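You operate a simulated robot arm through the tools that you are given. There is no shell and no other tool. Be economical: measure what you need, move in short steps, check, and stop when the job is done.

You are at the controls of a simulated robot arm. One attempt, no reset.

## Task
Put things in order on the dining table top. At the end: the pink bottle stands where the pink soap bar stood; the red bowl is on the teal tray; the pink soap bar stands where the red bowl stood; the felt pad stands on top of the green soap tub; the purple glass stands where the pink bottle stood; whatever was shut is shut again. Leave all else as you found it, and nothing knocked over.
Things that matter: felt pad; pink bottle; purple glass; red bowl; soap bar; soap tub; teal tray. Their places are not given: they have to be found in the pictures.

The check looks at the end state, three seconds after you hand in, the way a careful person would. Anything else that was tipped, shoved, dropped, spilled or broken makes it a failure.

## Robot
A 5-joint arm with a two-finger parallel gripper, fixed in place. Base frame: the origin is at the foot of the arm, x ahead of it, y to its left, z up; the work surface is at about z = 0. Readings come in cm, degrees, newtons and seconds.
With the tool pointing down near the work surface it reaches from about 26 to 68 cm from the base axis. Its first joint turns from -66.0 to 66.0 degrees. The tool tilts only in the upright plane through the base axis and itself; it spins freely about its own axis. Payload 2.9 kg.
The TCP is the grasp point between the finger pads, 3 cm short of the fingertips. In the tool frame z runs along the fingers and y along their closing line. The gripper opens to 11 cm. The fingers are 2 cm wide and 1 cm thick; the gripper's body (4.8 by 11.2 cm) begins 5.5 cm behind the TCP.
Orientation is that of the tool frame in the base frame, as a unit quaternion [x, y, z, w]. With the fingers straight down and closing along the base's y, the tool's x points along the base's -x, its y along +y and its z along -z.

## Interface
- The arm moves only by the tool servo_tool. Its argument "increments" is a list of rows, each an object (a shift or turn left out is 0, a gripper value left out holds the last) with "travel": the shift along the base's x, y, z in cm, a list of three; "rotation": the turn, a rotation vector about the base's x, y, z in degrees, a list of three; "grip": the finger opening in cm, from 0 to 11. In form: [{"travel": [tx, ty, tz], "rotation": [rx, ry, rz], "grip": grip}, ...]. A call has 1 to 8 rows; each row is the pose to reach, as a shift and turn from the pose commanded when the call began. Rows are played at 5 a second. More than 5 cm and 8.6 degrees between two rows, or a gripper value outside its range, and nothing of the call is played. A pose out of reach is approached as far as the arm can. The call stops where the force on the tool passes 40 N (or 10 N more than at its start, if that is more) or the arm is blocked; 0.2 s more then pass. Each finger travels about 10.8 cm/s and halts on what it meets, pressing with about 32 N; the grip force reading is that of the motor and also rises with nothing between the fingers. The clock runs only during rows and for 0.2 s after the last one: add rows that repeat a pose to give the fingers time. The reply holds the time, the measured pose of the TCP, the force on the tool along the base axes, the opening and the grip force, in the units named above and with some noise, with the torque about the TCP (base axes, N m) and any sound that the robot's microphone picked up, and new pictures: "pictures" is both (left out), scene, wrist or none.
- Cameras (640 x 400 px; columns grow to the right, rows downward): "scene" is fixed at [1.52, -44.03, 59.03]; the picture's right is [0.85, -0.53, 0.00], its down [-0.38, -0.62, -0.68] and it looks along [0.36, 0.58, -0.73] (base axes); focal length 330 px, centre (320, 200). "wrist" rides on the gripper at [7.2, 1.7, -10.3] in the tool frame; the picture's right is [-0.23, 0.97, 0.00], its down [-0.76, -0.18, -0.62] and it looks along [-0.61, -0.14, 0.78] (tool axes); focal length 222 px, centre (320, 200).
- measure_at(camera, pixels): for up to 12 pixels [column, row] of the newest picture of that camera ("zoom" is the newest enlarged one), the place [x, y, z] in the base frame of the surface seen there, good to about 0.2 cm, but the place of the scene camera against the robot may be out by one fixed shift of up to 1.8 cm in any direction. No time passes.
- zoom(camera, box): a new picture of the part [left, top, right, bottom] of that camera's present view, enlarged. No time passes.
- close_job(): hands the job in; it is judged then, once.

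Go step by step. Measure first, check grasps and placings, and put right what went wrong. The budget is 80 turns and 200 pictures, counting those below and the enlarged ones. Unless the task says otherwise, let go and move clear before handing in, and close with one line.

The tools are called after "Emit:" as a command line: name --argument value ..., lists and objects as JSON in quotes. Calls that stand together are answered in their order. servo_tool: Moves the arm, as the interface text tells. Its arguments: {"type":"object","properties":{"increments":{"type":"array","items":{"type":"object","properties":{"travel":{"type":"array","items":{"type":"number"}},"rotation":{"type":"array","items":{"type":"number"}},"grip":{"type":"number"}}}},"pictures":{"type":"string","enum":["both","scene","wrist","none"]}},"required":["increments"]} The other tools are called the same way: measure_at (camera, pixels) gives the place of the surface under pixels of a picture; zoom (camera, box) takes an enlarged picture of a part of a camera's view; close_job () hands the job in.

At the start:

```text
time: 0.0
position: [51.64, -8.69, 25.69]
tool_rot: [0.0, 1.0, 0.0, 0.001]
contact_force: [0.2, -0.5, 0.4]
ft_torque: [0.02, 0.06, 0.0]
opening: 11.0
finger_force: 0.0
```

scene: 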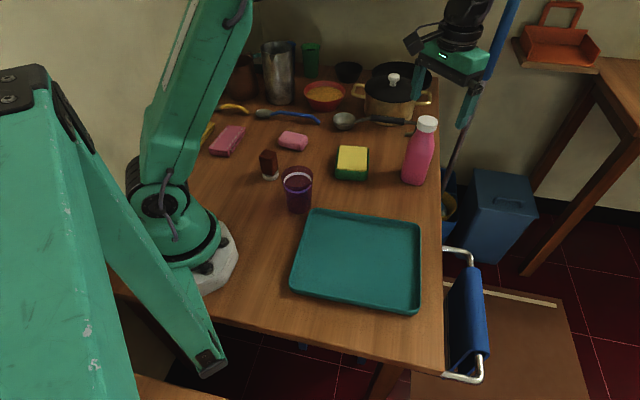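
wrist: 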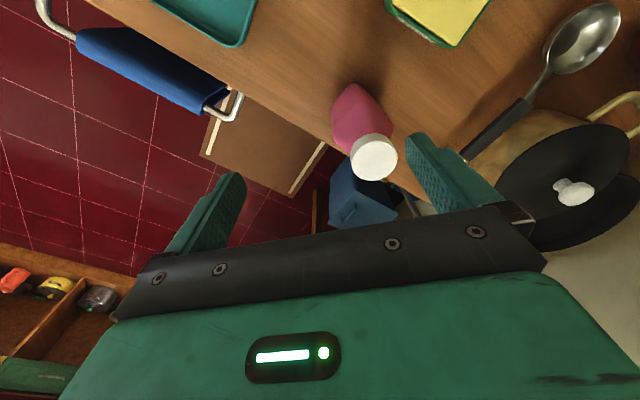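

The scene shows the tray (360,260), bottle (420,150), glass (298,190), a pink soap at (293,141), a pink pad at (227,141), a bowl at (323,95) and a yellow/green block at (352,163). I'll zoom to tell them apart.

Emit:
zoom --camera "scene" --box '[190, 30, 350, 130]'

Emit:
zoom --camera "scene" --box '[200, 110, 376, 220]'

Emit:
zoom --camera "scene" --box '[330, 50, 490, 150]'

```text
4.00 times, centred on (270, 80) of scene
```

zoom: 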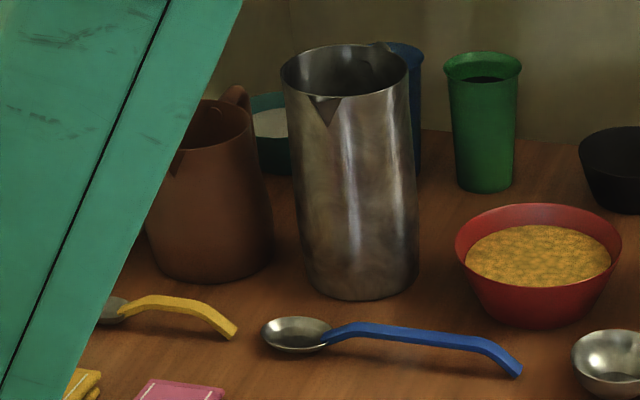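

```text
3.64 times, centred on (288, 165) of scene
```

zoom: 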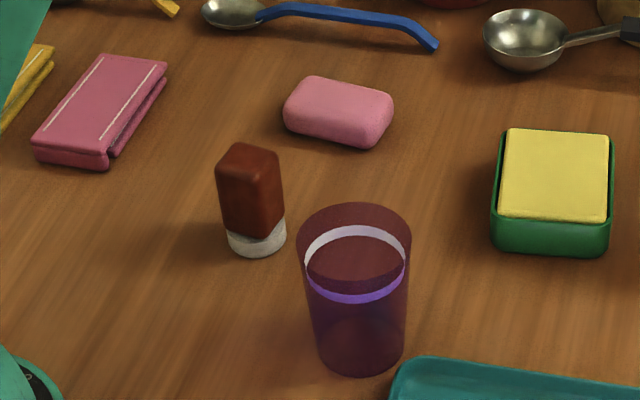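

```text
4.00 times, centred on (410, 100) of scene
```

zoom: 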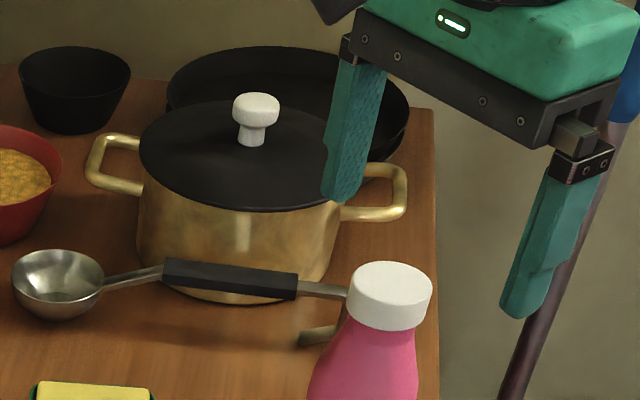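

The bowl and perhaps the glass are filled, so they must stay level. I'll measure the main objects and zoom the yellow/green block and the brown piece, since the felt pad is not yet identified.

Emit:
measure_at --camera "scene" --pixels '[[352, 155], [352, 170], [268, 155], [268, 178], [293, 138], [227, 138], [323, 95], [298, 172], [427, 124], [355, 255], [258, 62], [393, 78]]'

Emit:
zoom --camera "scene" --box '[320, 130, 384, 190]'

Emit:
zoom --camera "scene" --box '[248, 140, 328, 220]'

```text
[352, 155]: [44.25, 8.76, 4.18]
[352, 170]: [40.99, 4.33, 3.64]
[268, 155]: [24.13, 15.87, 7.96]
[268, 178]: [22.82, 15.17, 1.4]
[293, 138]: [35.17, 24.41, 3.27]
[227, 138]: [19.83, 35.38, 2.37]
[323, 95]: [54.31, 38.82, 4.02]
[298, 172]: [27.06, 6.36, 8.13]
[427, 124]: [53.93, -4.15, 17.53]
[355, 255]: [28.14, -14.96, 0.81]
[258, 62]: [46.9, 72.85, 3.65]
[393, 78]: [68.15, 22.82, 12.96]
```

```text
6.67 times, centred on (352, 160) of scene
```

zoom: 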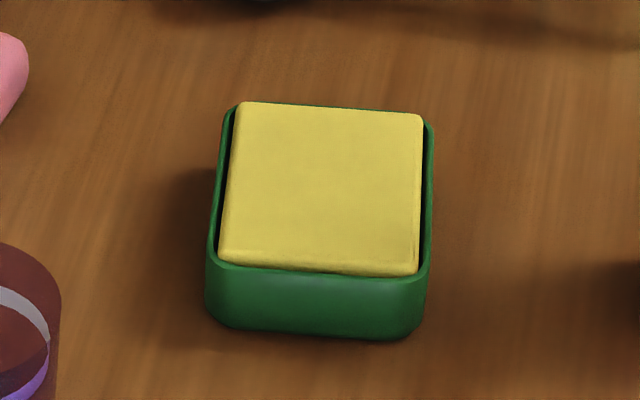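

```text
5.00 times, centred on (288, 180) of scene
```

zoom: 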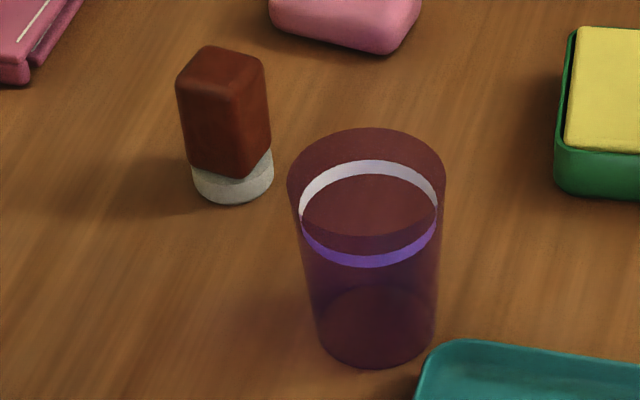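

The brown block with a pale base at (268,165) is the likely felt pad, but I want a closer look. I'll bring the wrist camera over it at a safe height.

Emit:
servo_tool --increments '[{"travel": [-3, 3.5, 0]}, {"travel": [-6, 7, 0]}, {"travel": [-9, 10.5, 0]}, {"travel": [-12, 14, 0]}, {"travel": [-15, 17.5, 0]}, {"travel": [-18, 21, 0]}, {"travel": [-20, 23, 0]}, {"travel": [-20, 23, 0]}]'

```text
time: 1.8
position: [31.62, 14.48, 25.82]
tool_rot: [0.001, 1.0, 0.0, 0.001]
contact_force: [-0.4, 0.5, 0.0]
ft_torque: [0.0, 0.03, 0.01]
opening: 11.0
finger_force: 0.1
```

scene: 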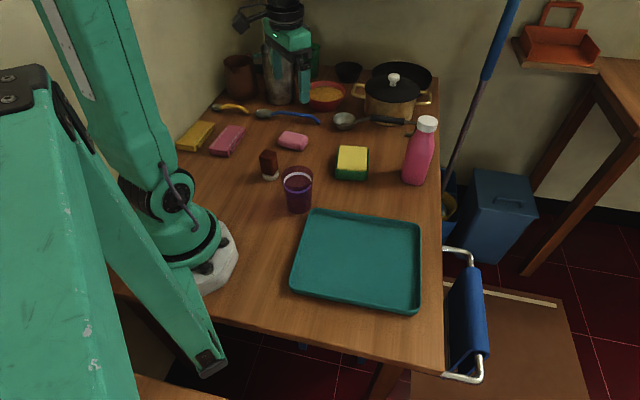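
wrist: 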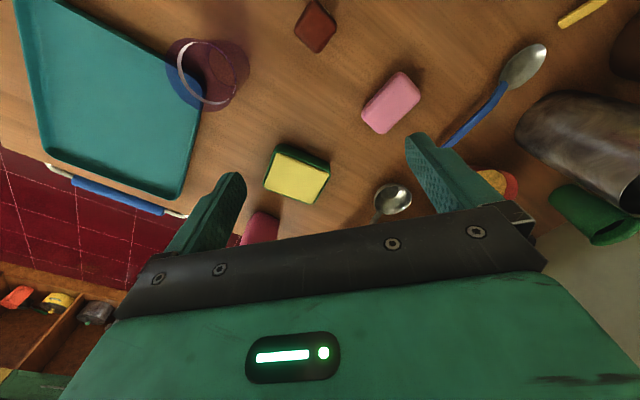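

The wrist view shows the brown block (315,25), glass (205,75), soap (390,103) and tub (297,173). I'll zoom and measure through the wrist camera.

Emit:
zoom --camera "wrist" --box '[150, 0, 350, 125]'

Emit:
zoom --camera "wrist" --box '[230, 110, 430, 235]'

Emit:
measure_at --camera "wrist" --pixels '[[317, 25], [306, 48], [402, 93], [384, 111], [318, 160], [296, 176], [275, 183], [388, 198], [120, 110]]'

Emit:
measure_at --camera "scene" --pixels '[[196, 135], [227, 138], [293, 138], [352, 155], [343, 120], [323, 95], [348, 72], [312, 60]]'

```text
3.20 times, centred on (250, 62) of wrist
```

zoom: 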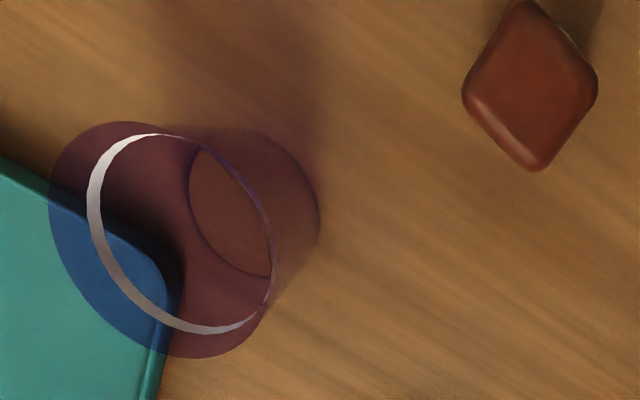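

```text
3.20 times, centred on (330, 172) of wrist
```

zoom: 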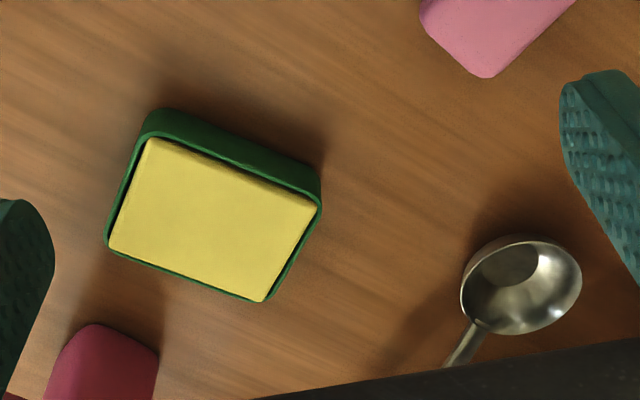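

```text
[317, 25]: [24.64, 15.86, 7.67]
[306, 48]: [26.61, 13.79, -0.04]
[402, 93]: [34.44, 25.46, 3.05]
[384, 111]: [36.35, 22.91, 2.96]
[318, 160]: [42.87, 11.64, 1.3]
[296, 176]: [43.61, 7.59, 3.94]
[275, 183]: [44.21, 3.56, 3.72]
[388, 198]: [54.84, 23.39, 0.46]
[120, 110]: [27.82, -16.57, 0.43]
```

```text
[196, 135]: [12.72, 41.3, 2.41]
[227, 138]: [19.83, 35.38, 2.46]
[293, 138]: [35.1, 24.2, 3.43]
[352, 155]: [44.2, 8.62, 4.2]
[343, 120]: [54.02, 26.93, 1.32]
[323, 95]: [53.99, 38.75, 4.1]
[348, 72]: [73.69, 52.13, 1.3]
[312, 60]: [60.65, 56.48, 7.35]
```

Zooming tightly on the brown item and the two folded items to settle which is the felt pad.

Emit:
zoom --camera "scene" --box '[254, 144, 286, 184]'

Emit:
zoom --camera "scene" --box '[170, 110, 250, 160]'

Emit:
zoom --camera "wrist" --box '[290, 0, 340, 60]'

```text
10.00 times, centred on (270, 164) of scene
```

zoom: 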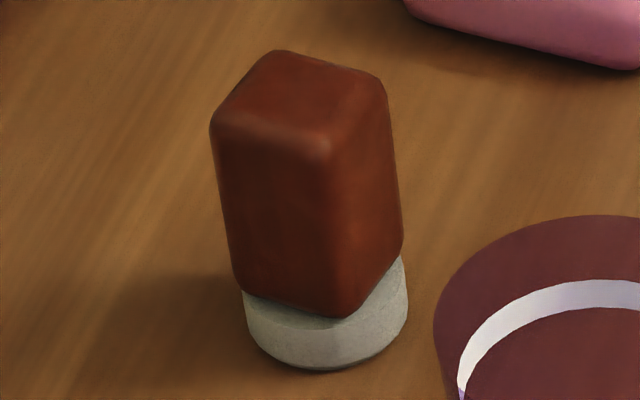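

```text
8.00 times, centred on (210, 135) of scene
```

zoom: 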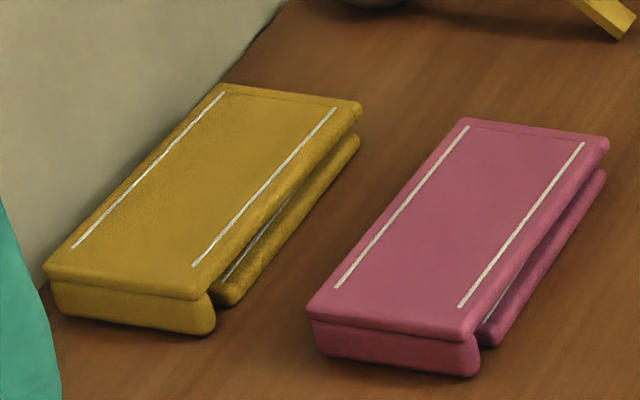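

```text
6.67 times, centred on (315, 30) of wrist
```

zoom: 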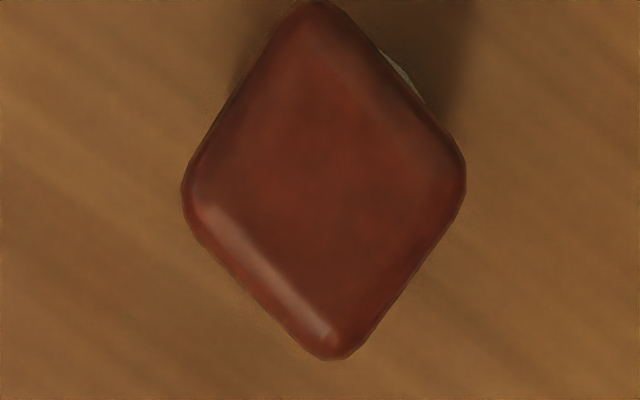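

The zoom settles it: the brown block is standing on a small grey felt disc at (325,330 in the zoom), so that disc is the felt pad and the block must come off it. First comes the filled bowl, so I'm moving the camera over it.

Emit:
servo_tool --increments '[{"travel": [3, 4, 1]}, {"travel": [6, 8, 2]}, {"travel": [9, 12, 3]}, {"travel": [12, 16, 3]}, {"travel": [14, 20, 3]}, {"travel": [14, 21, 3]}, {"travel": [14, 21, 3]}]'

```text
refused: row 1 steps farther than a row can; nothing moved
```

Row step was slightly over 5 cm; same move in shorter steps.

Emit:
servo_tool --increments '[{"travel": [3, 3.5, 1]}, {"travel": [5.5, 7, 2]}, {"travel": [8, 11, 3]}, {"travel": [11, 14.5, 3]}, {"travel": [13, 18, 3]}, {"travel": [14, 21, 3]}, {"travel": [14, 21, 3]}]'

```text
time: 3.4
position: [45.73, 35.38, 28.8]
tool_rot: [0.0, 1.0, 0.0, 0.0]
contact_force: [-0.1, 0.0, 0.2]
ft_torque: [0.01, 0.01, 0.0]
opening: 10.99
finger_force: 0.0
```

scene: 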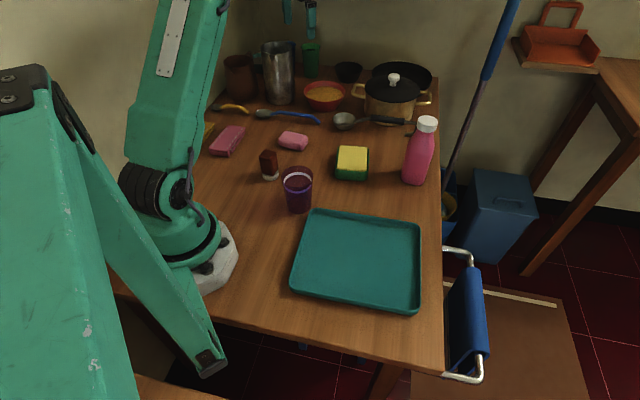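
wrist: 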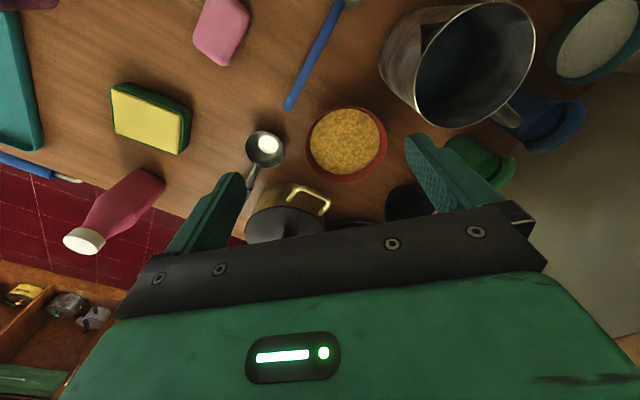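

Emit:
zoom --camera "wrist" --box '[290, 80, 418, 200]'

Emit:
measure_at --camera "wrist" --pixels '[[347, 143], [307, 140], [387, 143], [348, 108], [345, 178], [322, 115], [375, 120], [460, 112], [340, 110], [290, 105]]'

```text
3.33 times, centred on (354, 140) of wrist
```

zoom: 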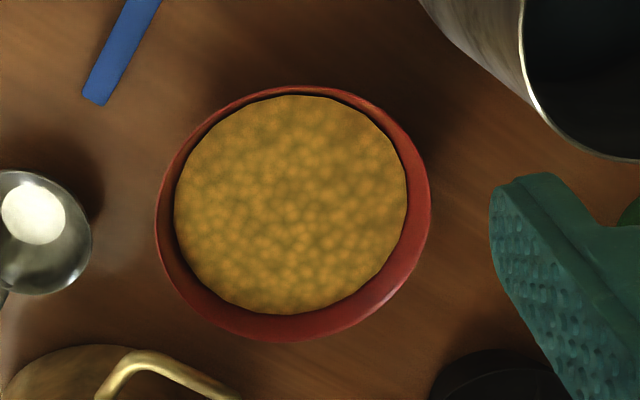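

```text
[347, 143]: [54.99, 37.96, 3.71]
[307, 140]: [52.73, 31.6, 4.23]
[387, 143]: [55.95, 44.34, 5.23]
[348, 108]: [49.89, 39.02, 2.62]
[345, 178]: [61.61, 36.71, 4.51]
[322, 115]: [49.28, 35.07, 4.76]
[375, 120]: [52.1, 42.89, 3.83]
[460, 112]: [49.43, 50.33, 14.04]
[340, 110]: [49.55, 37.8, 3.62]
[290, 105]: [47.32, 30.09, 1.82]
```

The bowl's rim is clear in the zoom; measuring rim and food edge points there.

Emit:
measure_at --camera "zoom" --pixels '[[290, 89], [225, 111], [163, 200], [426, 205], [290, 337], [390, 128], [190, 290], [400, 290], [290, 105], [240, 122], [100, 80], [290, 200]]'

```text
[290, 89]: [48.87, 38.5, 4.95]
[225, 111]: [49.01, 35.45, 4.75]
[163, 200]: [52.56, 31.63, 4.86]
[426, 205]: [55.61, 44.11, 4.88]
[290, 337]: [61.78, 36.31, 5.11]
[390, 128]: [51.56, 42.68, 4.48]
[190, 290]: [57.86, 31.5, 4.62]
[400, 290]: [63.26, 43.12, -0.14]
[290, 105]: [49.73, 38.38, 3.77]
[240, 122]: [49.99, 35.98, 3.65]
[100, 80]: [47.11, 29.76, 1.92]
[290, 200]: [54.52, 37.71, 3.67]
```

Rim is at about z 5, centre (55.3, 37.6), radius 6.5, with food 1.3 cm below it. I'll check the wall slope and the tray's extents before planning the rim pinch.

Emit:
zoom --camera "scene" --box '[295, 70, 355, 120]'

Emit:
measure_at --camera "scene" --pixels '[[311, 212], [419, 224], [417, 310], [293, 289], [320, 222], [410, 232], [404, 298], [303, 280], [355, 255], [385, 270], [293, 141], [352, 155]]'

Emit:
measure_at --camera "wrist" --pixels '[[150, 125], [222, 32], [385, 50], [480, 12], [530, 40], [420, 120], [265, 148], [245, 190], [5, 130]]'

```text
8.00 times, centred on (325, 95) of scene
```

zoom: 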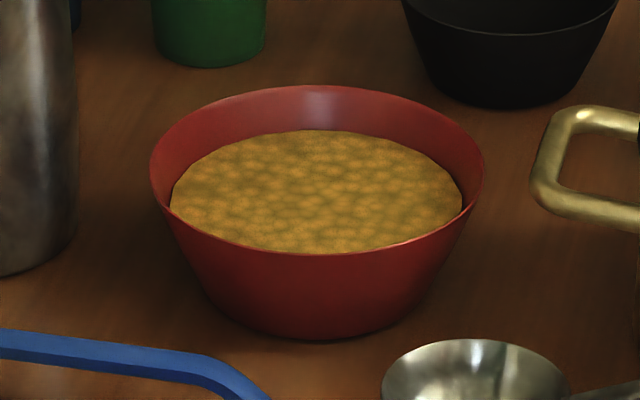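

```text
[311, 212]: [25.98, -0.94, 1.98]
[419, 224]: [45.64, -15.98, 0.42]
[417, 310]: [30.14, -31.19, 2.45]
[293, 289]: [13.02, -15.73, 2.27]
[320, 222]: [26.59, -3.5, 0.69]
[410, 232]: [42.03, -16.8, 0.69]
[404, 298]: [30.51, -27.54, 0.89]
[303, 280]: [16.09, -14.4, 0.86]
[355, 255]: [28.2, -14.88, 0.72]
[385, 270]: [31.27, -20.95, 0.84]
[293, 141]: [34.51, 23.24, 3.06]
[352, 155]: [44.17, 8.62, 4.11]
```

```text
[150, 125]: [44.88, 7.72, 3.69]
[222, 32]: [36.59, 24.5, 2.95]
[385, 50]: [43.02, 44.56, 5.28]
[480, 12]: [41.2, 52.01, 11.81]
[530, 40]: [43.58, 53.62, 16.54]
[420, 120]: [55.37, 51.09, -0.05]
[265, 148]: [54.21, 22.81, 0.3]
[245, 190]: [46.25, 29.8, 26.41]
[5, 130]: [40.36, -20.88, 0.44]
```

The wall is a straight cone leaning about 24° from upright, so I'll pinch the near rim with the tool tilted to match. First I spin the tool so it closes along the radial line (azimuth 34°).

Emit:
servo_tool --increments '[{"travel": [0.1, -0.5, -0.7], "rotation": [0, 0, -8], "grip": 4}, {"travel": [0.2, -1, -1.4], "rotation": [0, 0, -16]}, {"travel": [0.3, -1.5, -2.1], "rotation": [0, 0, -24]}, {"travel": [0.4, -2, -2.8], "rotation": [0, 0, -32]}, {"travel": [0.5, -2.5, -3.5], "rotation": [0, 0, -40]}, {"travel": [0.6, -3, -4.2], "rotation": [0, 0, -48]}, {"travel": [0.76, -3.76, -4.7], "rotation": [0, 0, -55.8]}]' --pictures "none"

Emit:
servo_tool --increments '[{"travel": [0, 0, -1], "rotation": [4.1, -6.1, 0]}, {"travel": [0, 0, -2], "rotation": [8.2, -12.2, 0]}, {"travel": [0, 0, -4], "rotation": [12.37, -18.2, 0]}, {"travel": [0, 0, -8], "rotation": [12.37, -18.2, 0]}, {"travel": [0, 0, -8], "rotation": [12.37, -18.2, 0]}]'

```text
time: 5.0
position: [46.79, 31.44, 23.95]
tool_rot: [0.47, 0.883, 0.001, 0.0]
contact_force: [-0.3, 0.4, 0.1]
ft_torque: [0.0, 0.0, -0.01]
opening: 4.0
finger_force: 0.0
```

```text
time: 6.2
position: [46.46, 31.41, 16.03]
tool_rot: [0.459, 0.867, 0.169, 0.09]
contact_force: [-0.4, 0.3, -1.1]
ft_torque: [-0.03, 0.0, 0.02]
opening: 4.01
finger_force: 0.0
```

scene: 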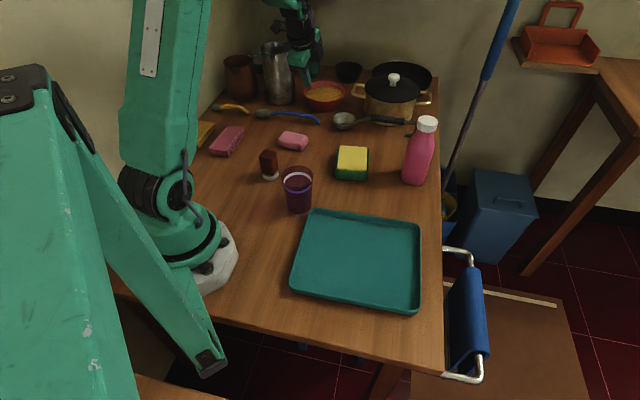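
wrist: 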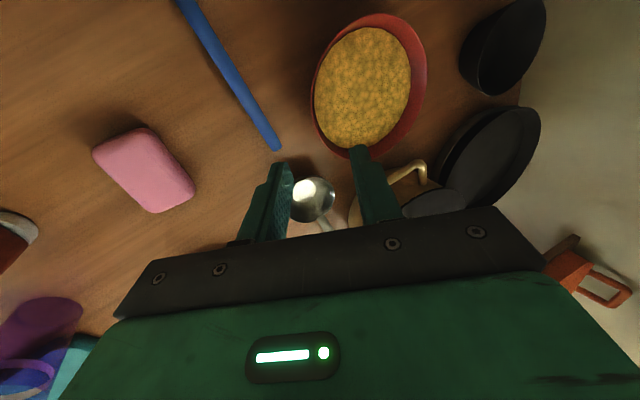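

Tilt is right (tool points along about [0.31, 0.21, -0.93]). Re-measuring the bowl rim from this view.

Emit:
zoom --camera "wrist" --box '[270, 0, 446, 165]'

Emit:
measure_at --camera "wrist" --pixels '[[317, 75], [315, 110], [350, 27], [395, 17], [425, 75], [410, 125], [345, 150], [330, 50], [275, 147], [318, 90]]'

```text
2.42 times, centred on (358, 82) of wrist
```

zoom: 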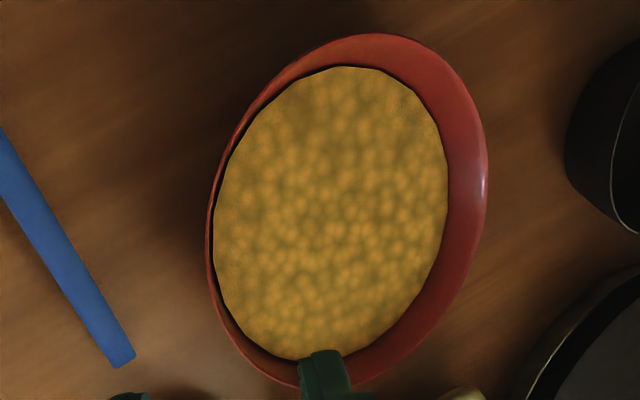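

```text
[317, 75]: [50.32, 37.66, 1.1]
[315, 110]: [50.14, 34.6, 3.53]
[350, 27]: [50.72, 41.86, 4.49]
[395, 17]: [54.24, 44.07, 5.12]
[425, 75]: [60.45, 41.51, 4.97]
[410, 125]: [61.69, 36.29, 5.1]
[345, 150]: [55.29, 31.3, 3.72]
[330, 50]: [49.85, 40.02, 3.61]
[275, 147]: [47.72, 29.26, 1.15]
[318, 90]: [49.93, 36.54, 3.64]
```

Rim centre (55.3, 37.6) is confirmed. Descending along the wall slope with the opening at 3 cm, stopping with the fingertips about 1.2 cm over the rim edge.

Emit:
servo_tool --increments '[{"travel": [0.8, 0.55, -2.3], "grip": 3}, {"travel": [1.55, 1.05, -4.7]}, {"travel": [2.3, 1.6, -7]}, {"travel": [2.8, 1.9, -8.4]}, {"travel": [3.09, 2.1, -9.37]}, {"travel": [3.09, 2.1, -9.37]}]'

```text
time: 7.6
position: [49.67, 33.71, 6.69]
tool_rot: [0.46, 0.867, 0.169, 0.089]
contact_force: [1.2, 1.0, -0.6]
ft_torque: [0.01, -0.02, -0.01]
opening: 3.0
finger_force: 0.1
```

scene: 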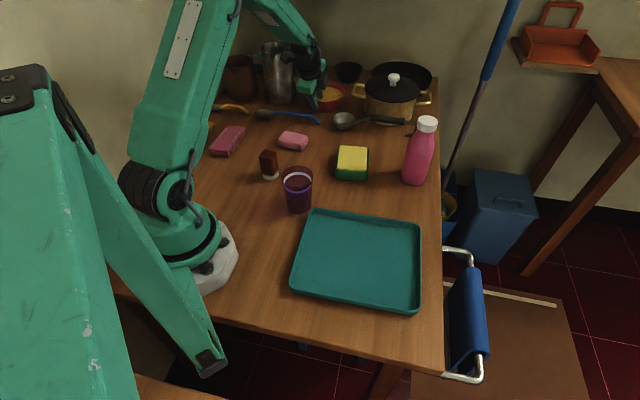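
wrist: 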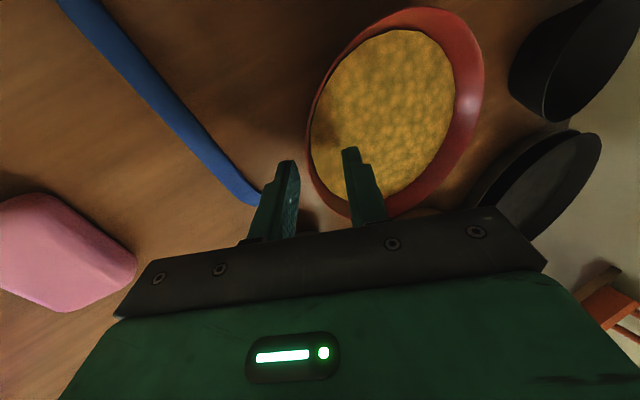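

The rim runs between the fingers at (320,190). Closing.

Emit:
servo_tool --increments '[{"grip": 1.5}, {"grip": 0.6}, {"grip": 0}, {"grip": 0}, {"grip": 0}]'

```text
time: 8.8
position: [49.68, 33.76, 6.78]
tool_rot: [0.458, 0.868, 0.17, 0.09]
contact_force: [-0.8, 1.9, 9.8]
ft_torque: [0.84, -0.11, 0.03]
opening: 0.22
finger_force: 32.0
```

scene: 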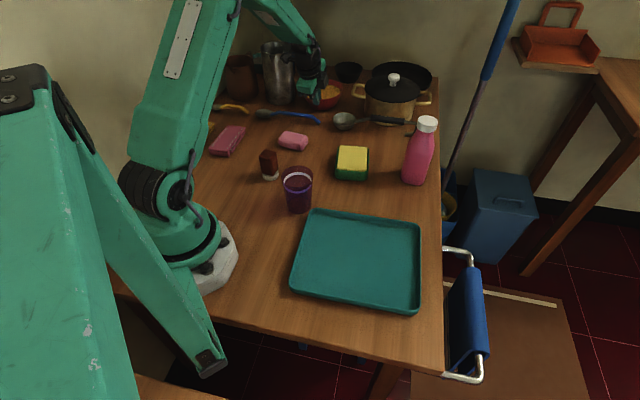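
wrist: 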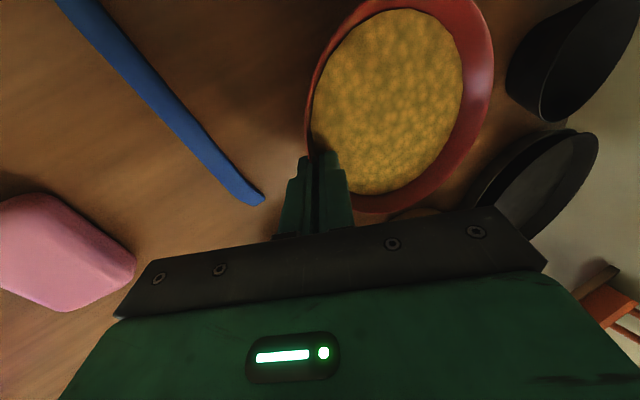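

Gripped on a 0.2 cm wall. Checking the bowl is still level before lifting.

Emit:
measure_at --camera "wrist" --pixels '[[490, 60], [468, 125], [420, 192], [380, 209], [380, 3], [390, 90], [340, 80], [440, 110]]'

Emit:
servo_tool --increments '[{"travel": [0, 0, 0.5]}, {"travel": [0, 0, 1]}, {"travel": [0, 0, 1]}]'

```text
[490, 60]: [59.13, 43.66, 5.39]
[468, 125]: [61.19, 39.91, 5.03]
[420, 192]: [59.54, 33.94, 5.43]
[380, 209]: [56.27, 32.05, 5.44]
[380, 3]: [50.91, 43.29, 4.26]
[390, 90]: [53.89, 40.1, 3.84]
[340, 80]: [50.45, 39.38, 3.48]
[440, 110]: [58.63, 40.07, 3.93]
```

```text
time: 9.6
position: [49.7, 33.63, 7.56]
tool_rot: [0.46, 0.867, 0.168, 0.089]
contact_force: [0.3, -0.1, -0.7]
ft_torque: [-0.02, 0.03, -0.02]
opening: 0.17
finger_force: 32.3
```

scene: 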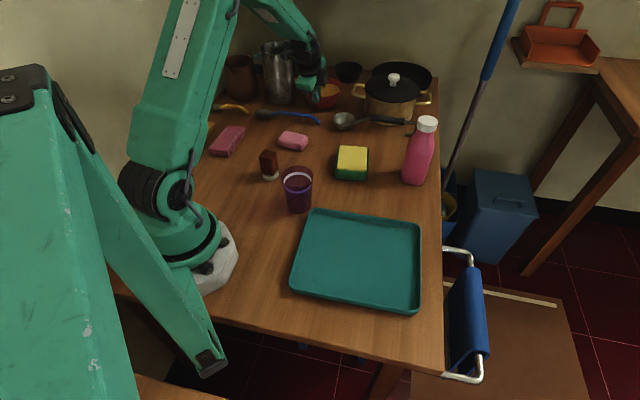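
wrist: 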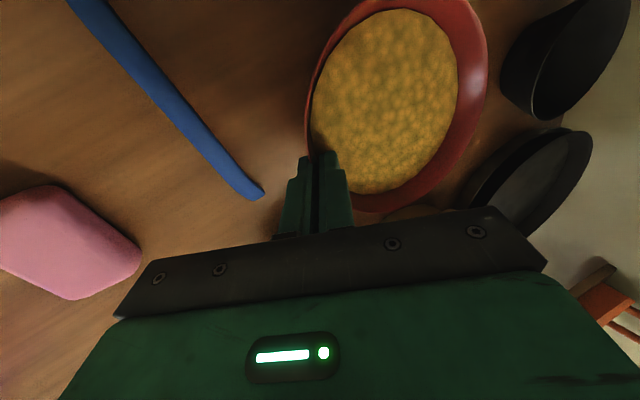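

The load is light, so I'll check whether the bowl really rose, by measuring its rim and food.

Emit:
measure_at --camera "wrist" --pixels '[[483, 60], [466, 125], [420, 190], [380, 209], [390, 90], [340, 80], [440, 110]]'

Emit:
zoom --camera "scene" --box '[285, 60, 365, 120]'

```text
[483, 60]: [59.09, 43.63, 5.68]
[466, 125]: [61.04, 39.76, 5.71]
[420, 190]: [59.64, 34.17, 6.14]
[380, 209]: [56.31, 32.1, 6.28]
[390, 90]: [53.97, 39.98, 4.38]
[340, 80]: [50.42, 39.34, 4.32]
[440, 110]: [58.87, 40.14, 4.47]
```

```text
6.67 times, centred on (325, 90) of scene
```

zoom: 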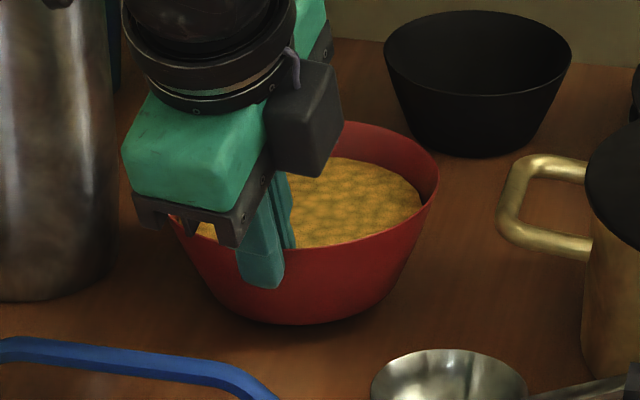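

The bowl is up about 0.7 cm and level (food z 4.38/4.32/4.47). Lifting smoothly, then drawing it in.

Emit:
servo_tool --increments '[{"travel": [0, 0, 1]}, {"travel": [0, 0, 3]}, {"travel": [0, 0, 6]}, {"travel": [0, 0, 9]}, {"travel": [0, 0, 12]}, {"travel": [-0.83, -0.56, 13.5]}, {"travel": [-3.3, -2.25, 14]}, {"travel": [-5.8, -3.93, 14]}]'

Emit:
servo_tool --increments '[{"travel": [-0.83, -0.56, 0]}, {"travel": [-3.3, -2.25, 0]}, {"travel": [-5.8, -3.93, 0]}, {"travel": [-8.3, -5.6, 0]}, {"travel": [-10.8, -7.3, 0]}, {"travel": [-13.2, -9, 0]}, {"travel": [-15.7, -10.7, 0]}, {"travel": [-17, -11.56, 0]}]'

```text
time: 11.4
position: [43.62, 29.75, 21.73]
tool_rot: [0.459, 0.868, 0.169, 0.09]
contact_force: [0.1, 0.2, -1.6]
ft_torque: [-0.06, 0.07, 0.01]
opening: 0.21
finger_force: 32.7
```

scene: 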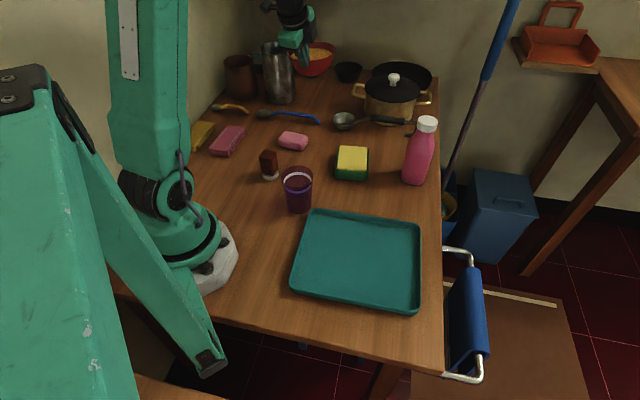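
wrist: 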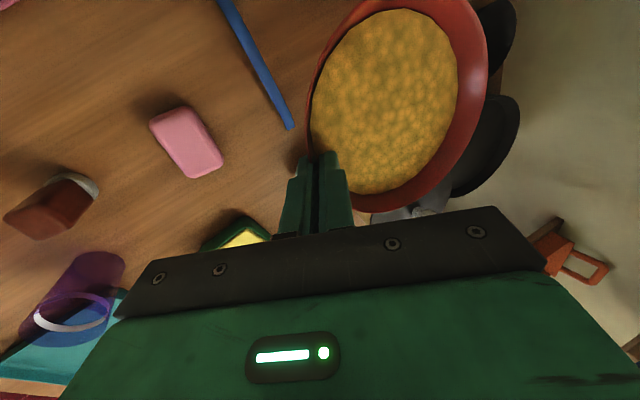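

```text
time: 13.2
position: [26.75, 18.18, 21.66]
tool_rot: [0.459, 0.868, 0.168, 0.089]
contact_force: [0.0, 0.0, -0.5]
ft_torque: [-0.03, 0.06, 0.0]
opening: 0.2
finger_force: 31.9
```

scene: 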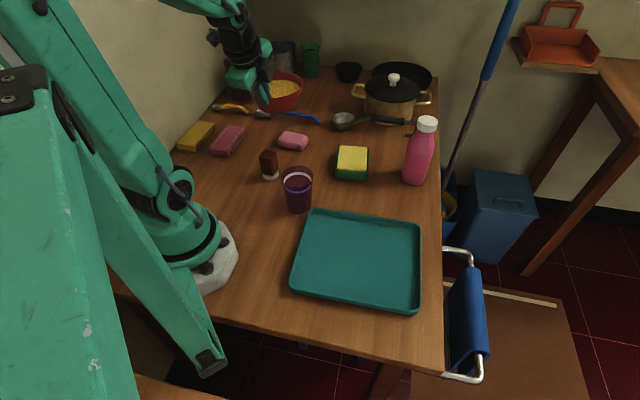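
wrist: 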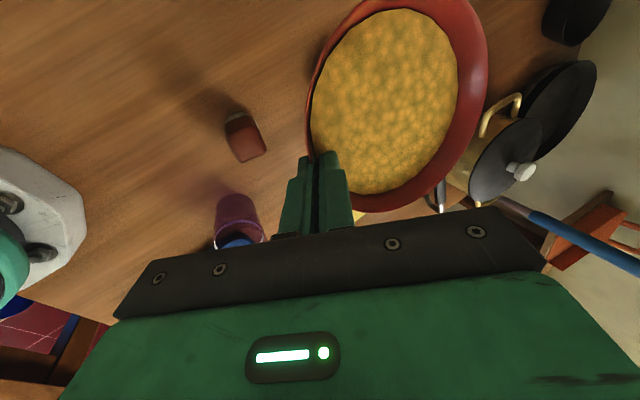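

Bowl is level and steady in the grip. Swinging about the base axis from azimuth 34° to -28.5°, towards the tray.

Emit:
servo_tool --increments '[{"travel": [1.18, -1.87, 0], "rotation": [0, 0, -3.92]}, {"travel": [2.23, -3.82, 0], "rotation": [0, 0, -7.84]}, {"travel": [3.14, -5.83, 0], "rotation": [0, 0, -11.76]}, {"travel": [3.92, -7.9, 0], "rotation": [0, 0, -15.68]}, {"travel": [4.55, -10.02, 0], "rotation": [0, 0, -19.6]}, {"travel": [5.03, -12.17, 0], "rotation": [0, 0, -23.52]}, {"travel": [5.37, -14.36, 0], "rotation": [0, 0, -27.44]}, {"travel": [5.55, -16.55, 0], "rotation": [0, 0, -31.35]}]' --pictures "none"

Emit:
servo_tool --increments '[{"travel": [0.03, -2.21, 0], "rotation": [0, 0, -3.92]}, {"travel": [-0.08, -4.42, 0], "rotation": [0, 0, -7.84]}, {"travel": [-0.35, -6.61, 0], "rotation": [0, 0, -11.76]}, {"travel": [-0.77, -8.78, 0], "rotation": [0, 0, -15.68]}, {"travel": [-1.33, -10.92, 0], "rotation": [0, 0, -19.6]}, {"travel": [-2.04, -13.01, 0], "rotation": [0, 0, -23.52]}, {"travel": [-2.89, -15.06, 0], "rotation": [0, 0, -27.44]}, {"travel": [-3.88, -17.02, 0], "rotation": [0, 0, -31.35]}]'

```text
time: 15.0
position: [32.21, 1.78, 21.56]
tool_rot: [0.677, 0.71, 0.139, 0.131]
contact_force: [0.1, -0.3, -0.9]
ft_torque: [-0.02, 0.1, 0.0]
opening: 0.2
finger_force: 31.9
```

```text
time: 16.8
position: [28.33, -15.19, 21.68]
tool_rot: [0.844, 0.502, 0.098, 0.163]
contact_force: [-0.4, 0.1, -1.2]
ft_torque: [0.02, 0.03, 0.01]
opening: 0.2
finger_force: 32.2
```

scene: 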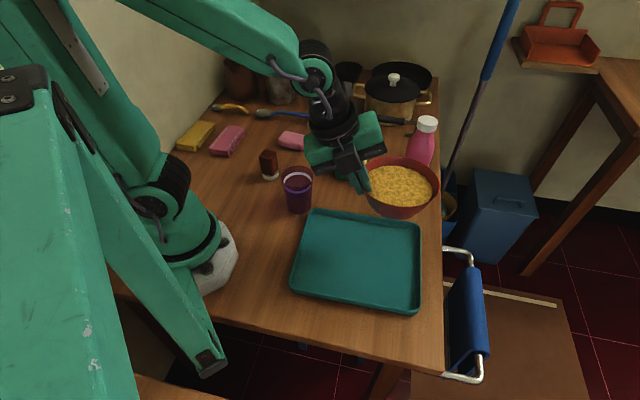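
wrist: 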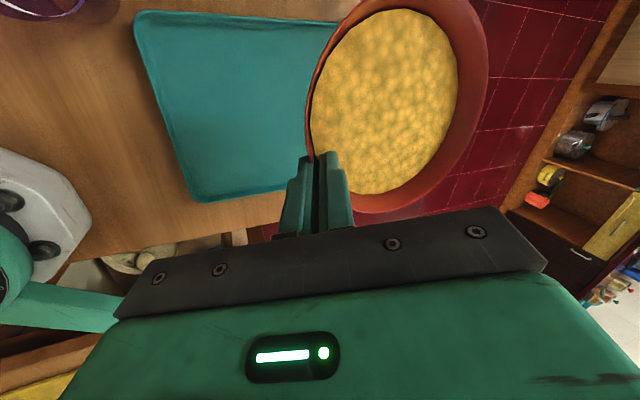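

Bowl is carried level. Measuring the tray corners from the wrist camera for the placing spot.

Emit:
measure_at --camera "wrist" --pixels '[[147, 25], [200, 190], [285, 185], [320, 30], [230, 100], [137, 14], [197, 200], [270, 100], [460, 80], [340, 60], [390, 100], [440, 110]]'

Emit:
measure_at --camera "scene" --pixels '[[320, 222], [303, 280], [293, 289], [311, 212]]'

```text
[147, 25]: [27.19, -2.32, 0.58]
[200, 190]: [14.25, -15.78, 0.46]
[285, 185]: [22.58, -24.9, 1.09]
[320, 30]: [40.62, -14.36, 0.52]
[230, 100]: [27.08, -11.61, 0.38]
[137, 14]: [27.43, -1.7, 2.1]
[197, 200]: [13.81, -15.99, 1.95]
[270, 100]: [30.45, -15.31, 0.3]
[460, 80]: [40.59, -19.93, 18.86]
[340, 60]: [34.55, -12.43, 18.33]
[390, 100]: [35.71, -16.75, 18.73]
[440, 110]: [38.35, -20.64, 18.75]
```

```text
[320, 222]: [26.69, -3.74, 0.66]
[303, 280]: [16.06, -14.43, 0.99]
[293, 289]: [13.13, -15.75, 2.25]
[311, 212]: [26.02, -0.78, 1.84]
```

Tray floor is at z ≈ 0.4 and its centre is near (29.6, -16). Lowering the bowl, staying slightly outward of the centre for reach.

Emit:
servo_tool --increments '[{"travel": [-0.8, 0.45, -1]}, {"travel": [-1.89, 1.03, -3]}, {"travel": [-1.89, 1.03, -5.5]}, {"travel": [-1.89, 1.03, -8]}, {"travel": [-1.89, 1.03, -10.5]}, {"travel": [-1.89, 1.03, -12.2]}, {"travel": [-1.89, 1.03, -13]}, {"travel": [-1.89, 1.03, -13]}]'

```text
time: 18.6
position: [27.9, -15.12, 9.24]
tool_rot: [0.843, 0.502, 0.098, 0.163]
contact_force: [0.5, 0.1, -0.7]
ft_torque: [0.02, 0.07, 0.0]
opening: 0.21
finger_force: 31.6
out of reach, approached as far as the arm can: row 5, 6, 7, 8
```

scene: 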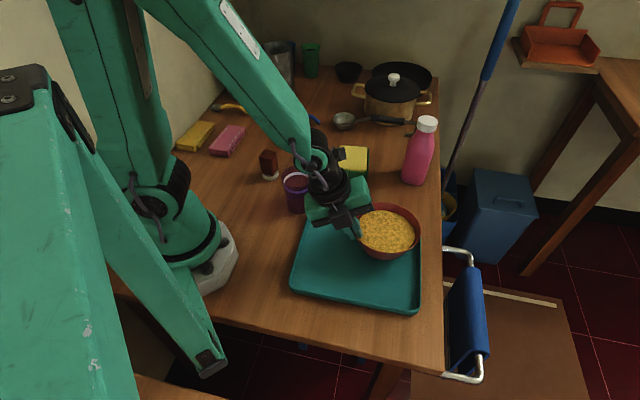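
wrist: 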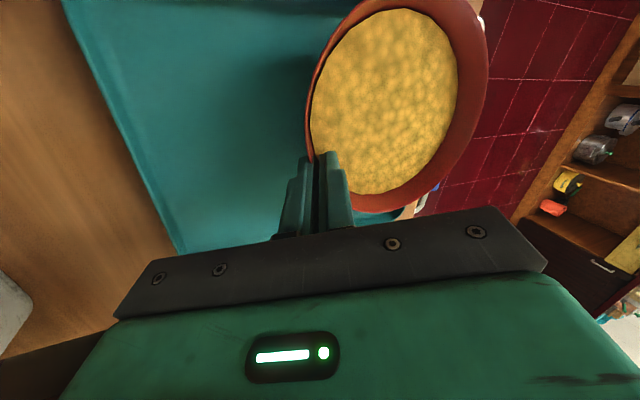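

Reach ran out at radius ≈ 31.7. I'll move outward to a spot nearer the tray's far corner, which still leaves the bowl base fully on the tray floor.

Emit:
servo_tool --increments '[{"travel": [1.5, 0, 1.5], "rotation": [0, 0, 1.2]}, {"travel": [3, 0.1, 1.5], "rotation": [0, 0, 2.5]}, {"travel": [3, 0.1, 1.5], "rotation": [0, 0, 2.5]}]'

```text
time: 19.4
position: [31.19, -15.0, 10.58]
tool_rot: [0.832, 0.52, 0.102, 0.162]
contact_force: [-0.5, 0.6, -1.0]
ft_torque: [0.02, 0.05, 0.0]
opening: 0.22
finger_force: 31.9
```

scene: 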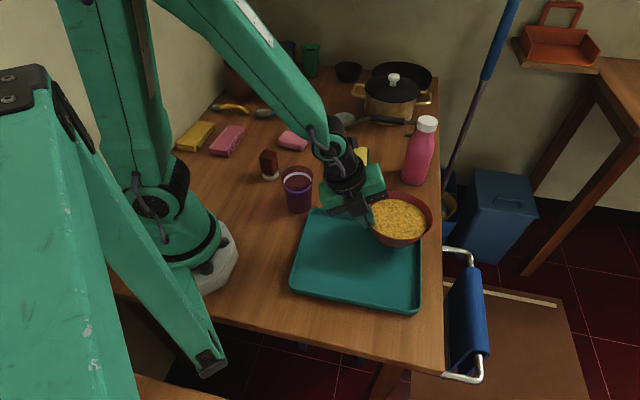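
wrist: 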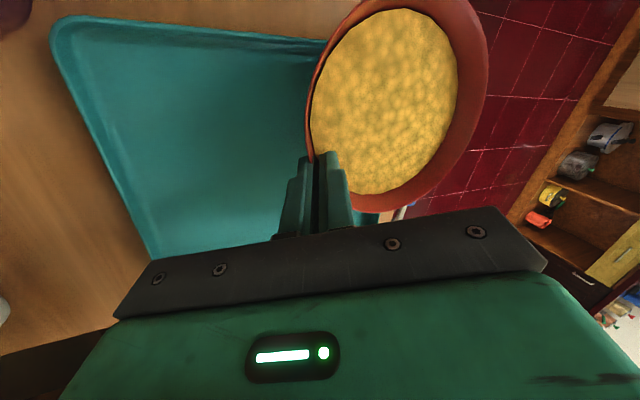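

The target was clipped, so now I'm at radius 34.6. Easing in 1.6 cm and lowering gently.

Emit:
servo_tool --increments '[{"travel": [-0.6, 0.3, -0.8]}, {"travel": [-1.1, 0.5, -1.6]}, {"travel": [-1.5, 0.7, -2.4]}, {"travel": [-1.5, 0.7, -2.4]}]'

```text
time: 20.4
position: [29.47, -14.21, 8.22]
tool_rot: [0.832, 0.521, 0.102, 0.161]
contact_force: [-2.7, -1.8, 1.7]
ft_torque: [-0.07, -0.06, -0.14]
opening: 0.21
finger_force: 31.8
```

scene: 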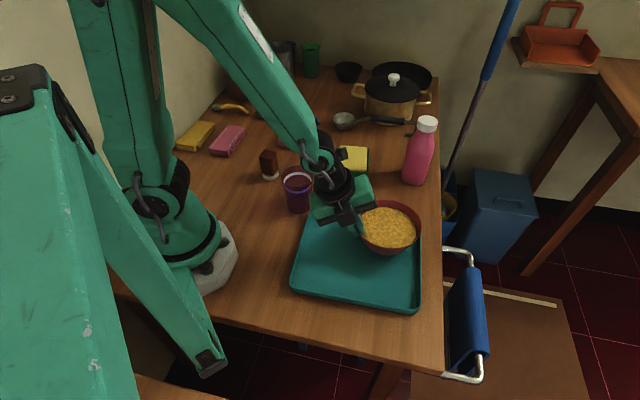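
wrist: 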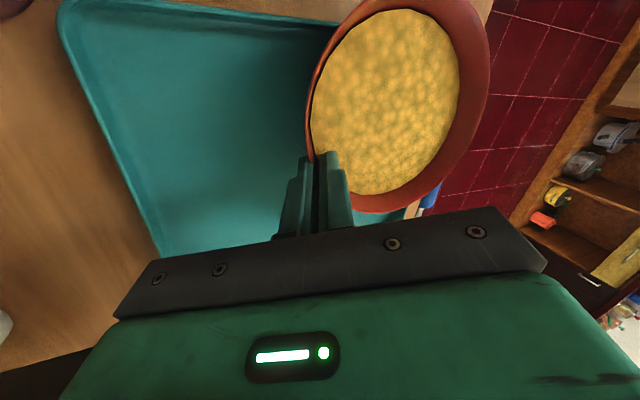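

A small sideways force (-2.7, -1.8, +1.7) suggests the bowl touches the tray's left-far rim. Zooming to check.

Emit:
zoom --camera "scene" --box '[280, 170, 440, 320]'

Emit:
zoom --camera "wrist" --box '[250, 0, 500, 220]'

Emit:
measure_at --camera "wrist" --pixels '[[300, 40], [310, 28], [325, 24], [484, 60], [420, 205], [340, 50], [440, 110], [370, 180]]'

Emit:
measure_at --camera "scene" --pixels '[[419, 224], [417, 310], [421, 265], [390, 220], [362, 230], [390, 254], [420, 230], [405, 240]]'

```text
2.67 times, centred on (360, 245) of scene
```

zoom: 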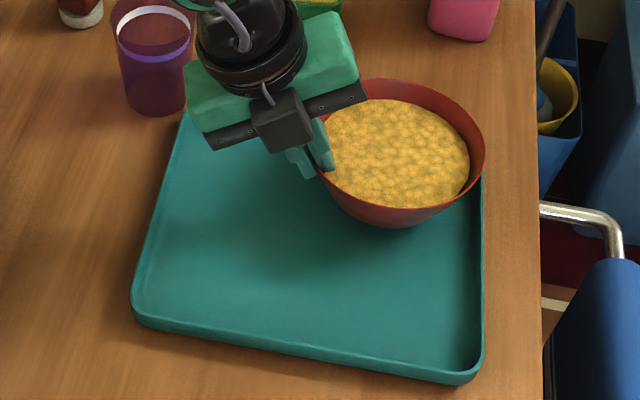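

```text
1.82 times, centred on (375, 110) of wrist
```

zoom: 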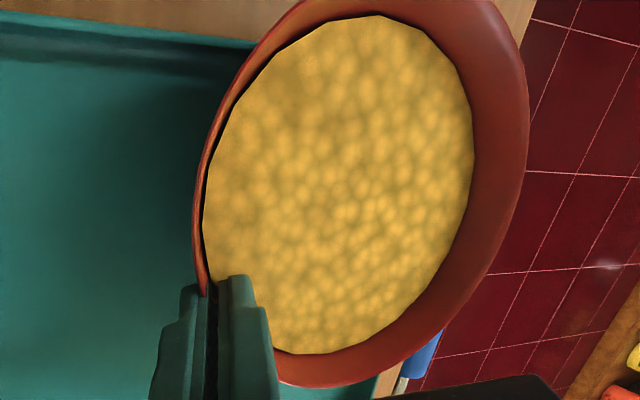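

```text
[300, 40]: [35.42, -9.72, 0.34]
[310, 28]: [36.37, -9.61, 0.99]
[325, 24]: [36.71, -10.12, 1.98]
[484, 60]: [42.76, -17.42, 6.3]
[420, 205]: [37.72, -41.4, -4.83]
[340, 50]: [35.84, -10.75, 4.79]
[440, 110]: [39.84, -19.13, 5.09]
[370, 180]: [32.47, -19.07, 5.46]
```

```text
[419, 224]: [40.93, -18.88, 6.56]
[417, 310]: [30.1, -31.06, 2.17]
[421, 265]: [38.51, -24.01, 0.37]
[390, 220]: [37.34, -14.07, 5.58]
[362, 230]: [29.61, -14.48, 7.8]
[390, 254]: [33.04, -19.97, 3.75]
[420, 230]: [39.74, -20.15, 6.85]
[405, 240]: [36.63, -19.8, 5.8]
```

Computed clearances look fine (about 5 cm from the bowl centre to each floor edge), so I'll hold still and re-read the force.

Emit:
servo_tool --increments '[{"travel": [0, 0, 0]}, {"travel": [0, 0, 0]}, {"travel": [0, 0, 0]}]' --pictures "none"

```text
time: 21.2
position: [29.53, -14.39, 8.21]
tool_rot: [0.833, 0.52, 0.102, 0.16]
contact_force: [-1.8, -1.8, -0.1]
ft_torque: [-0.03, 0.0, -0.09]
opening: 0.19
finger_force: 31.9
```

A steady force along (-1.8, -1.8) remains, pointing away from the tray's left-far edge. Backing off 1 cm along that direction.

Emit:
servo_tool --increments '[{"travel": [-0.1, -0.5, 0.2], "rotation": [0, 0, -1]}, {"travel": [-0.2, -1.2, 0.2], "rotation": [0, 0, -2]}, {"travel": [-0.2, -1.2, 0.2], "rotation": [0, 0, -2]}]'

```text
time: 22.0
position: [29.3, -15.65, 8.42]
tool_rot: [0.842, 0.506, 0.098, 0.163]
contact_force: [-0.7, -1.1, -1.7]
ft_torque: [0.04, 0.08, -0.02]
opening: 0.2
finger_force: 32.7
```

scene: 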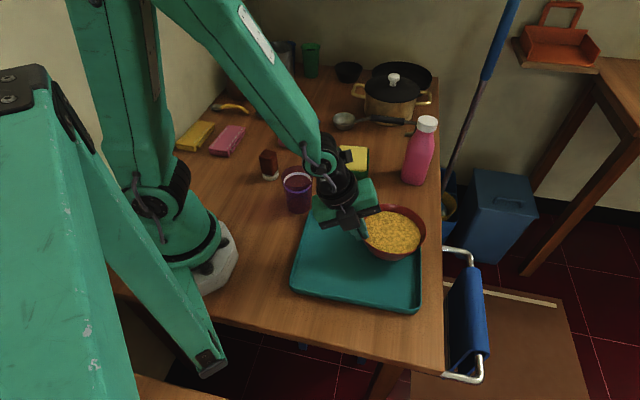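
wrist: 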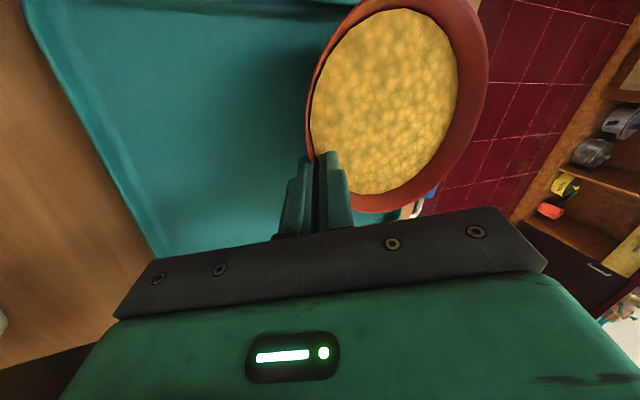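

That freed it. Now drawing in about 1.3 cm for clearance from the far rim, then down.

Emit:
servo_tool --increments '[{"travel": [-0.6, 0.4, 0]}, {"travel": [-1.2, 0.75, -0.2]}, {"travel": [-1.2, 0.75, -0.6]}, {"travel": [-1.2, 0.75, -0.6]}]'

```text
time: 23.0
position: [28.5, -14.86, 7.77]
tool_rot: [0.842, 0.505, 0.099, 0.162]
contact_force: [-0.3, -1.1, -1.5]
ft_torque: [0.01, 0.09, 0.02]
opening: 0.23
finger_force: 32.2
out of reach, approached as far as the arm can: row 2, 3, 4
```

scene: 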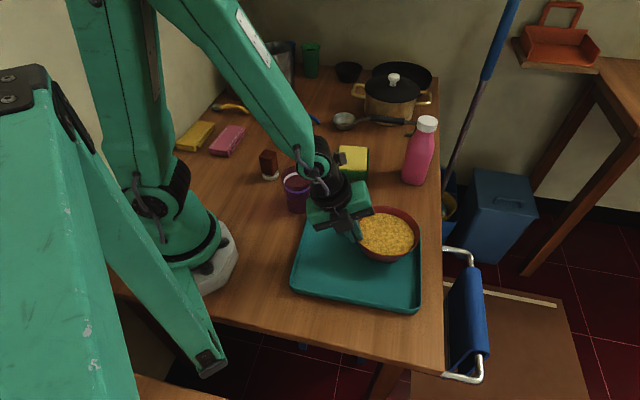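
wrist: 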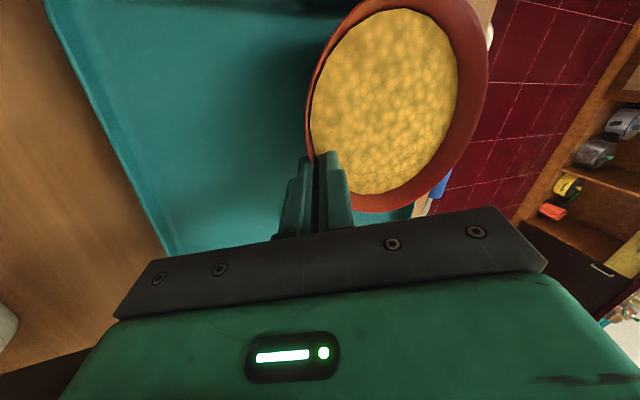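

Now at radius 32.1 with bowl centre ≈ (34.6, -18), clear of both rims. Lowering in small steps to contact.

Emit:
servo_tool --increments '[{"travel": [0, 0, -0.3]}, {"travel": [0, 0, -0.5]}, {"travel": [0, 0, -0.5]}]'

```text
time: 23.8
position: [28.61, -15.01, 7.23]
tool_rot: [0.841, 0.506, 0.099, 0.163]
contact_force: [0.2, 1.6, 3.0]
ft_torque: [0.17, -0.29, 0.12]
opening: 0.21
finger_force: 31.9
```

scene: 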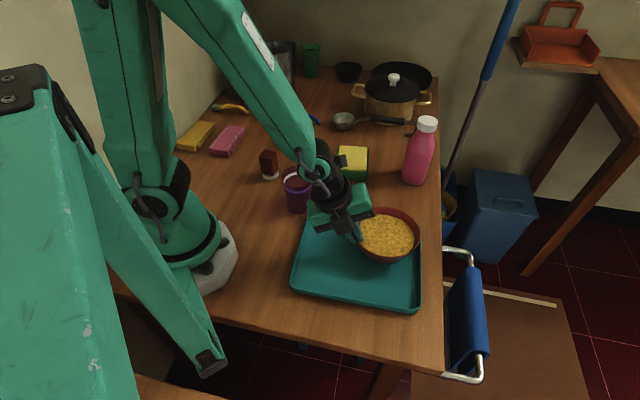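
wrist: 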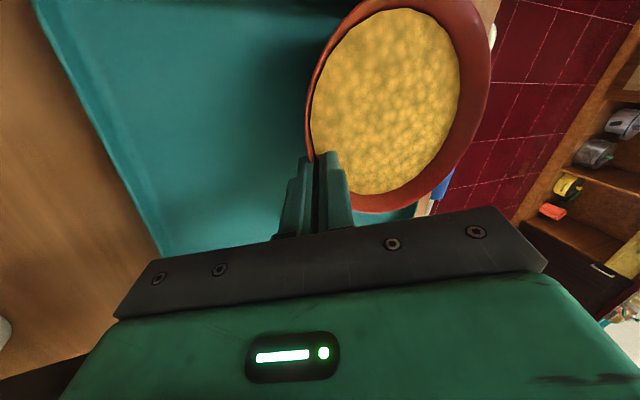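

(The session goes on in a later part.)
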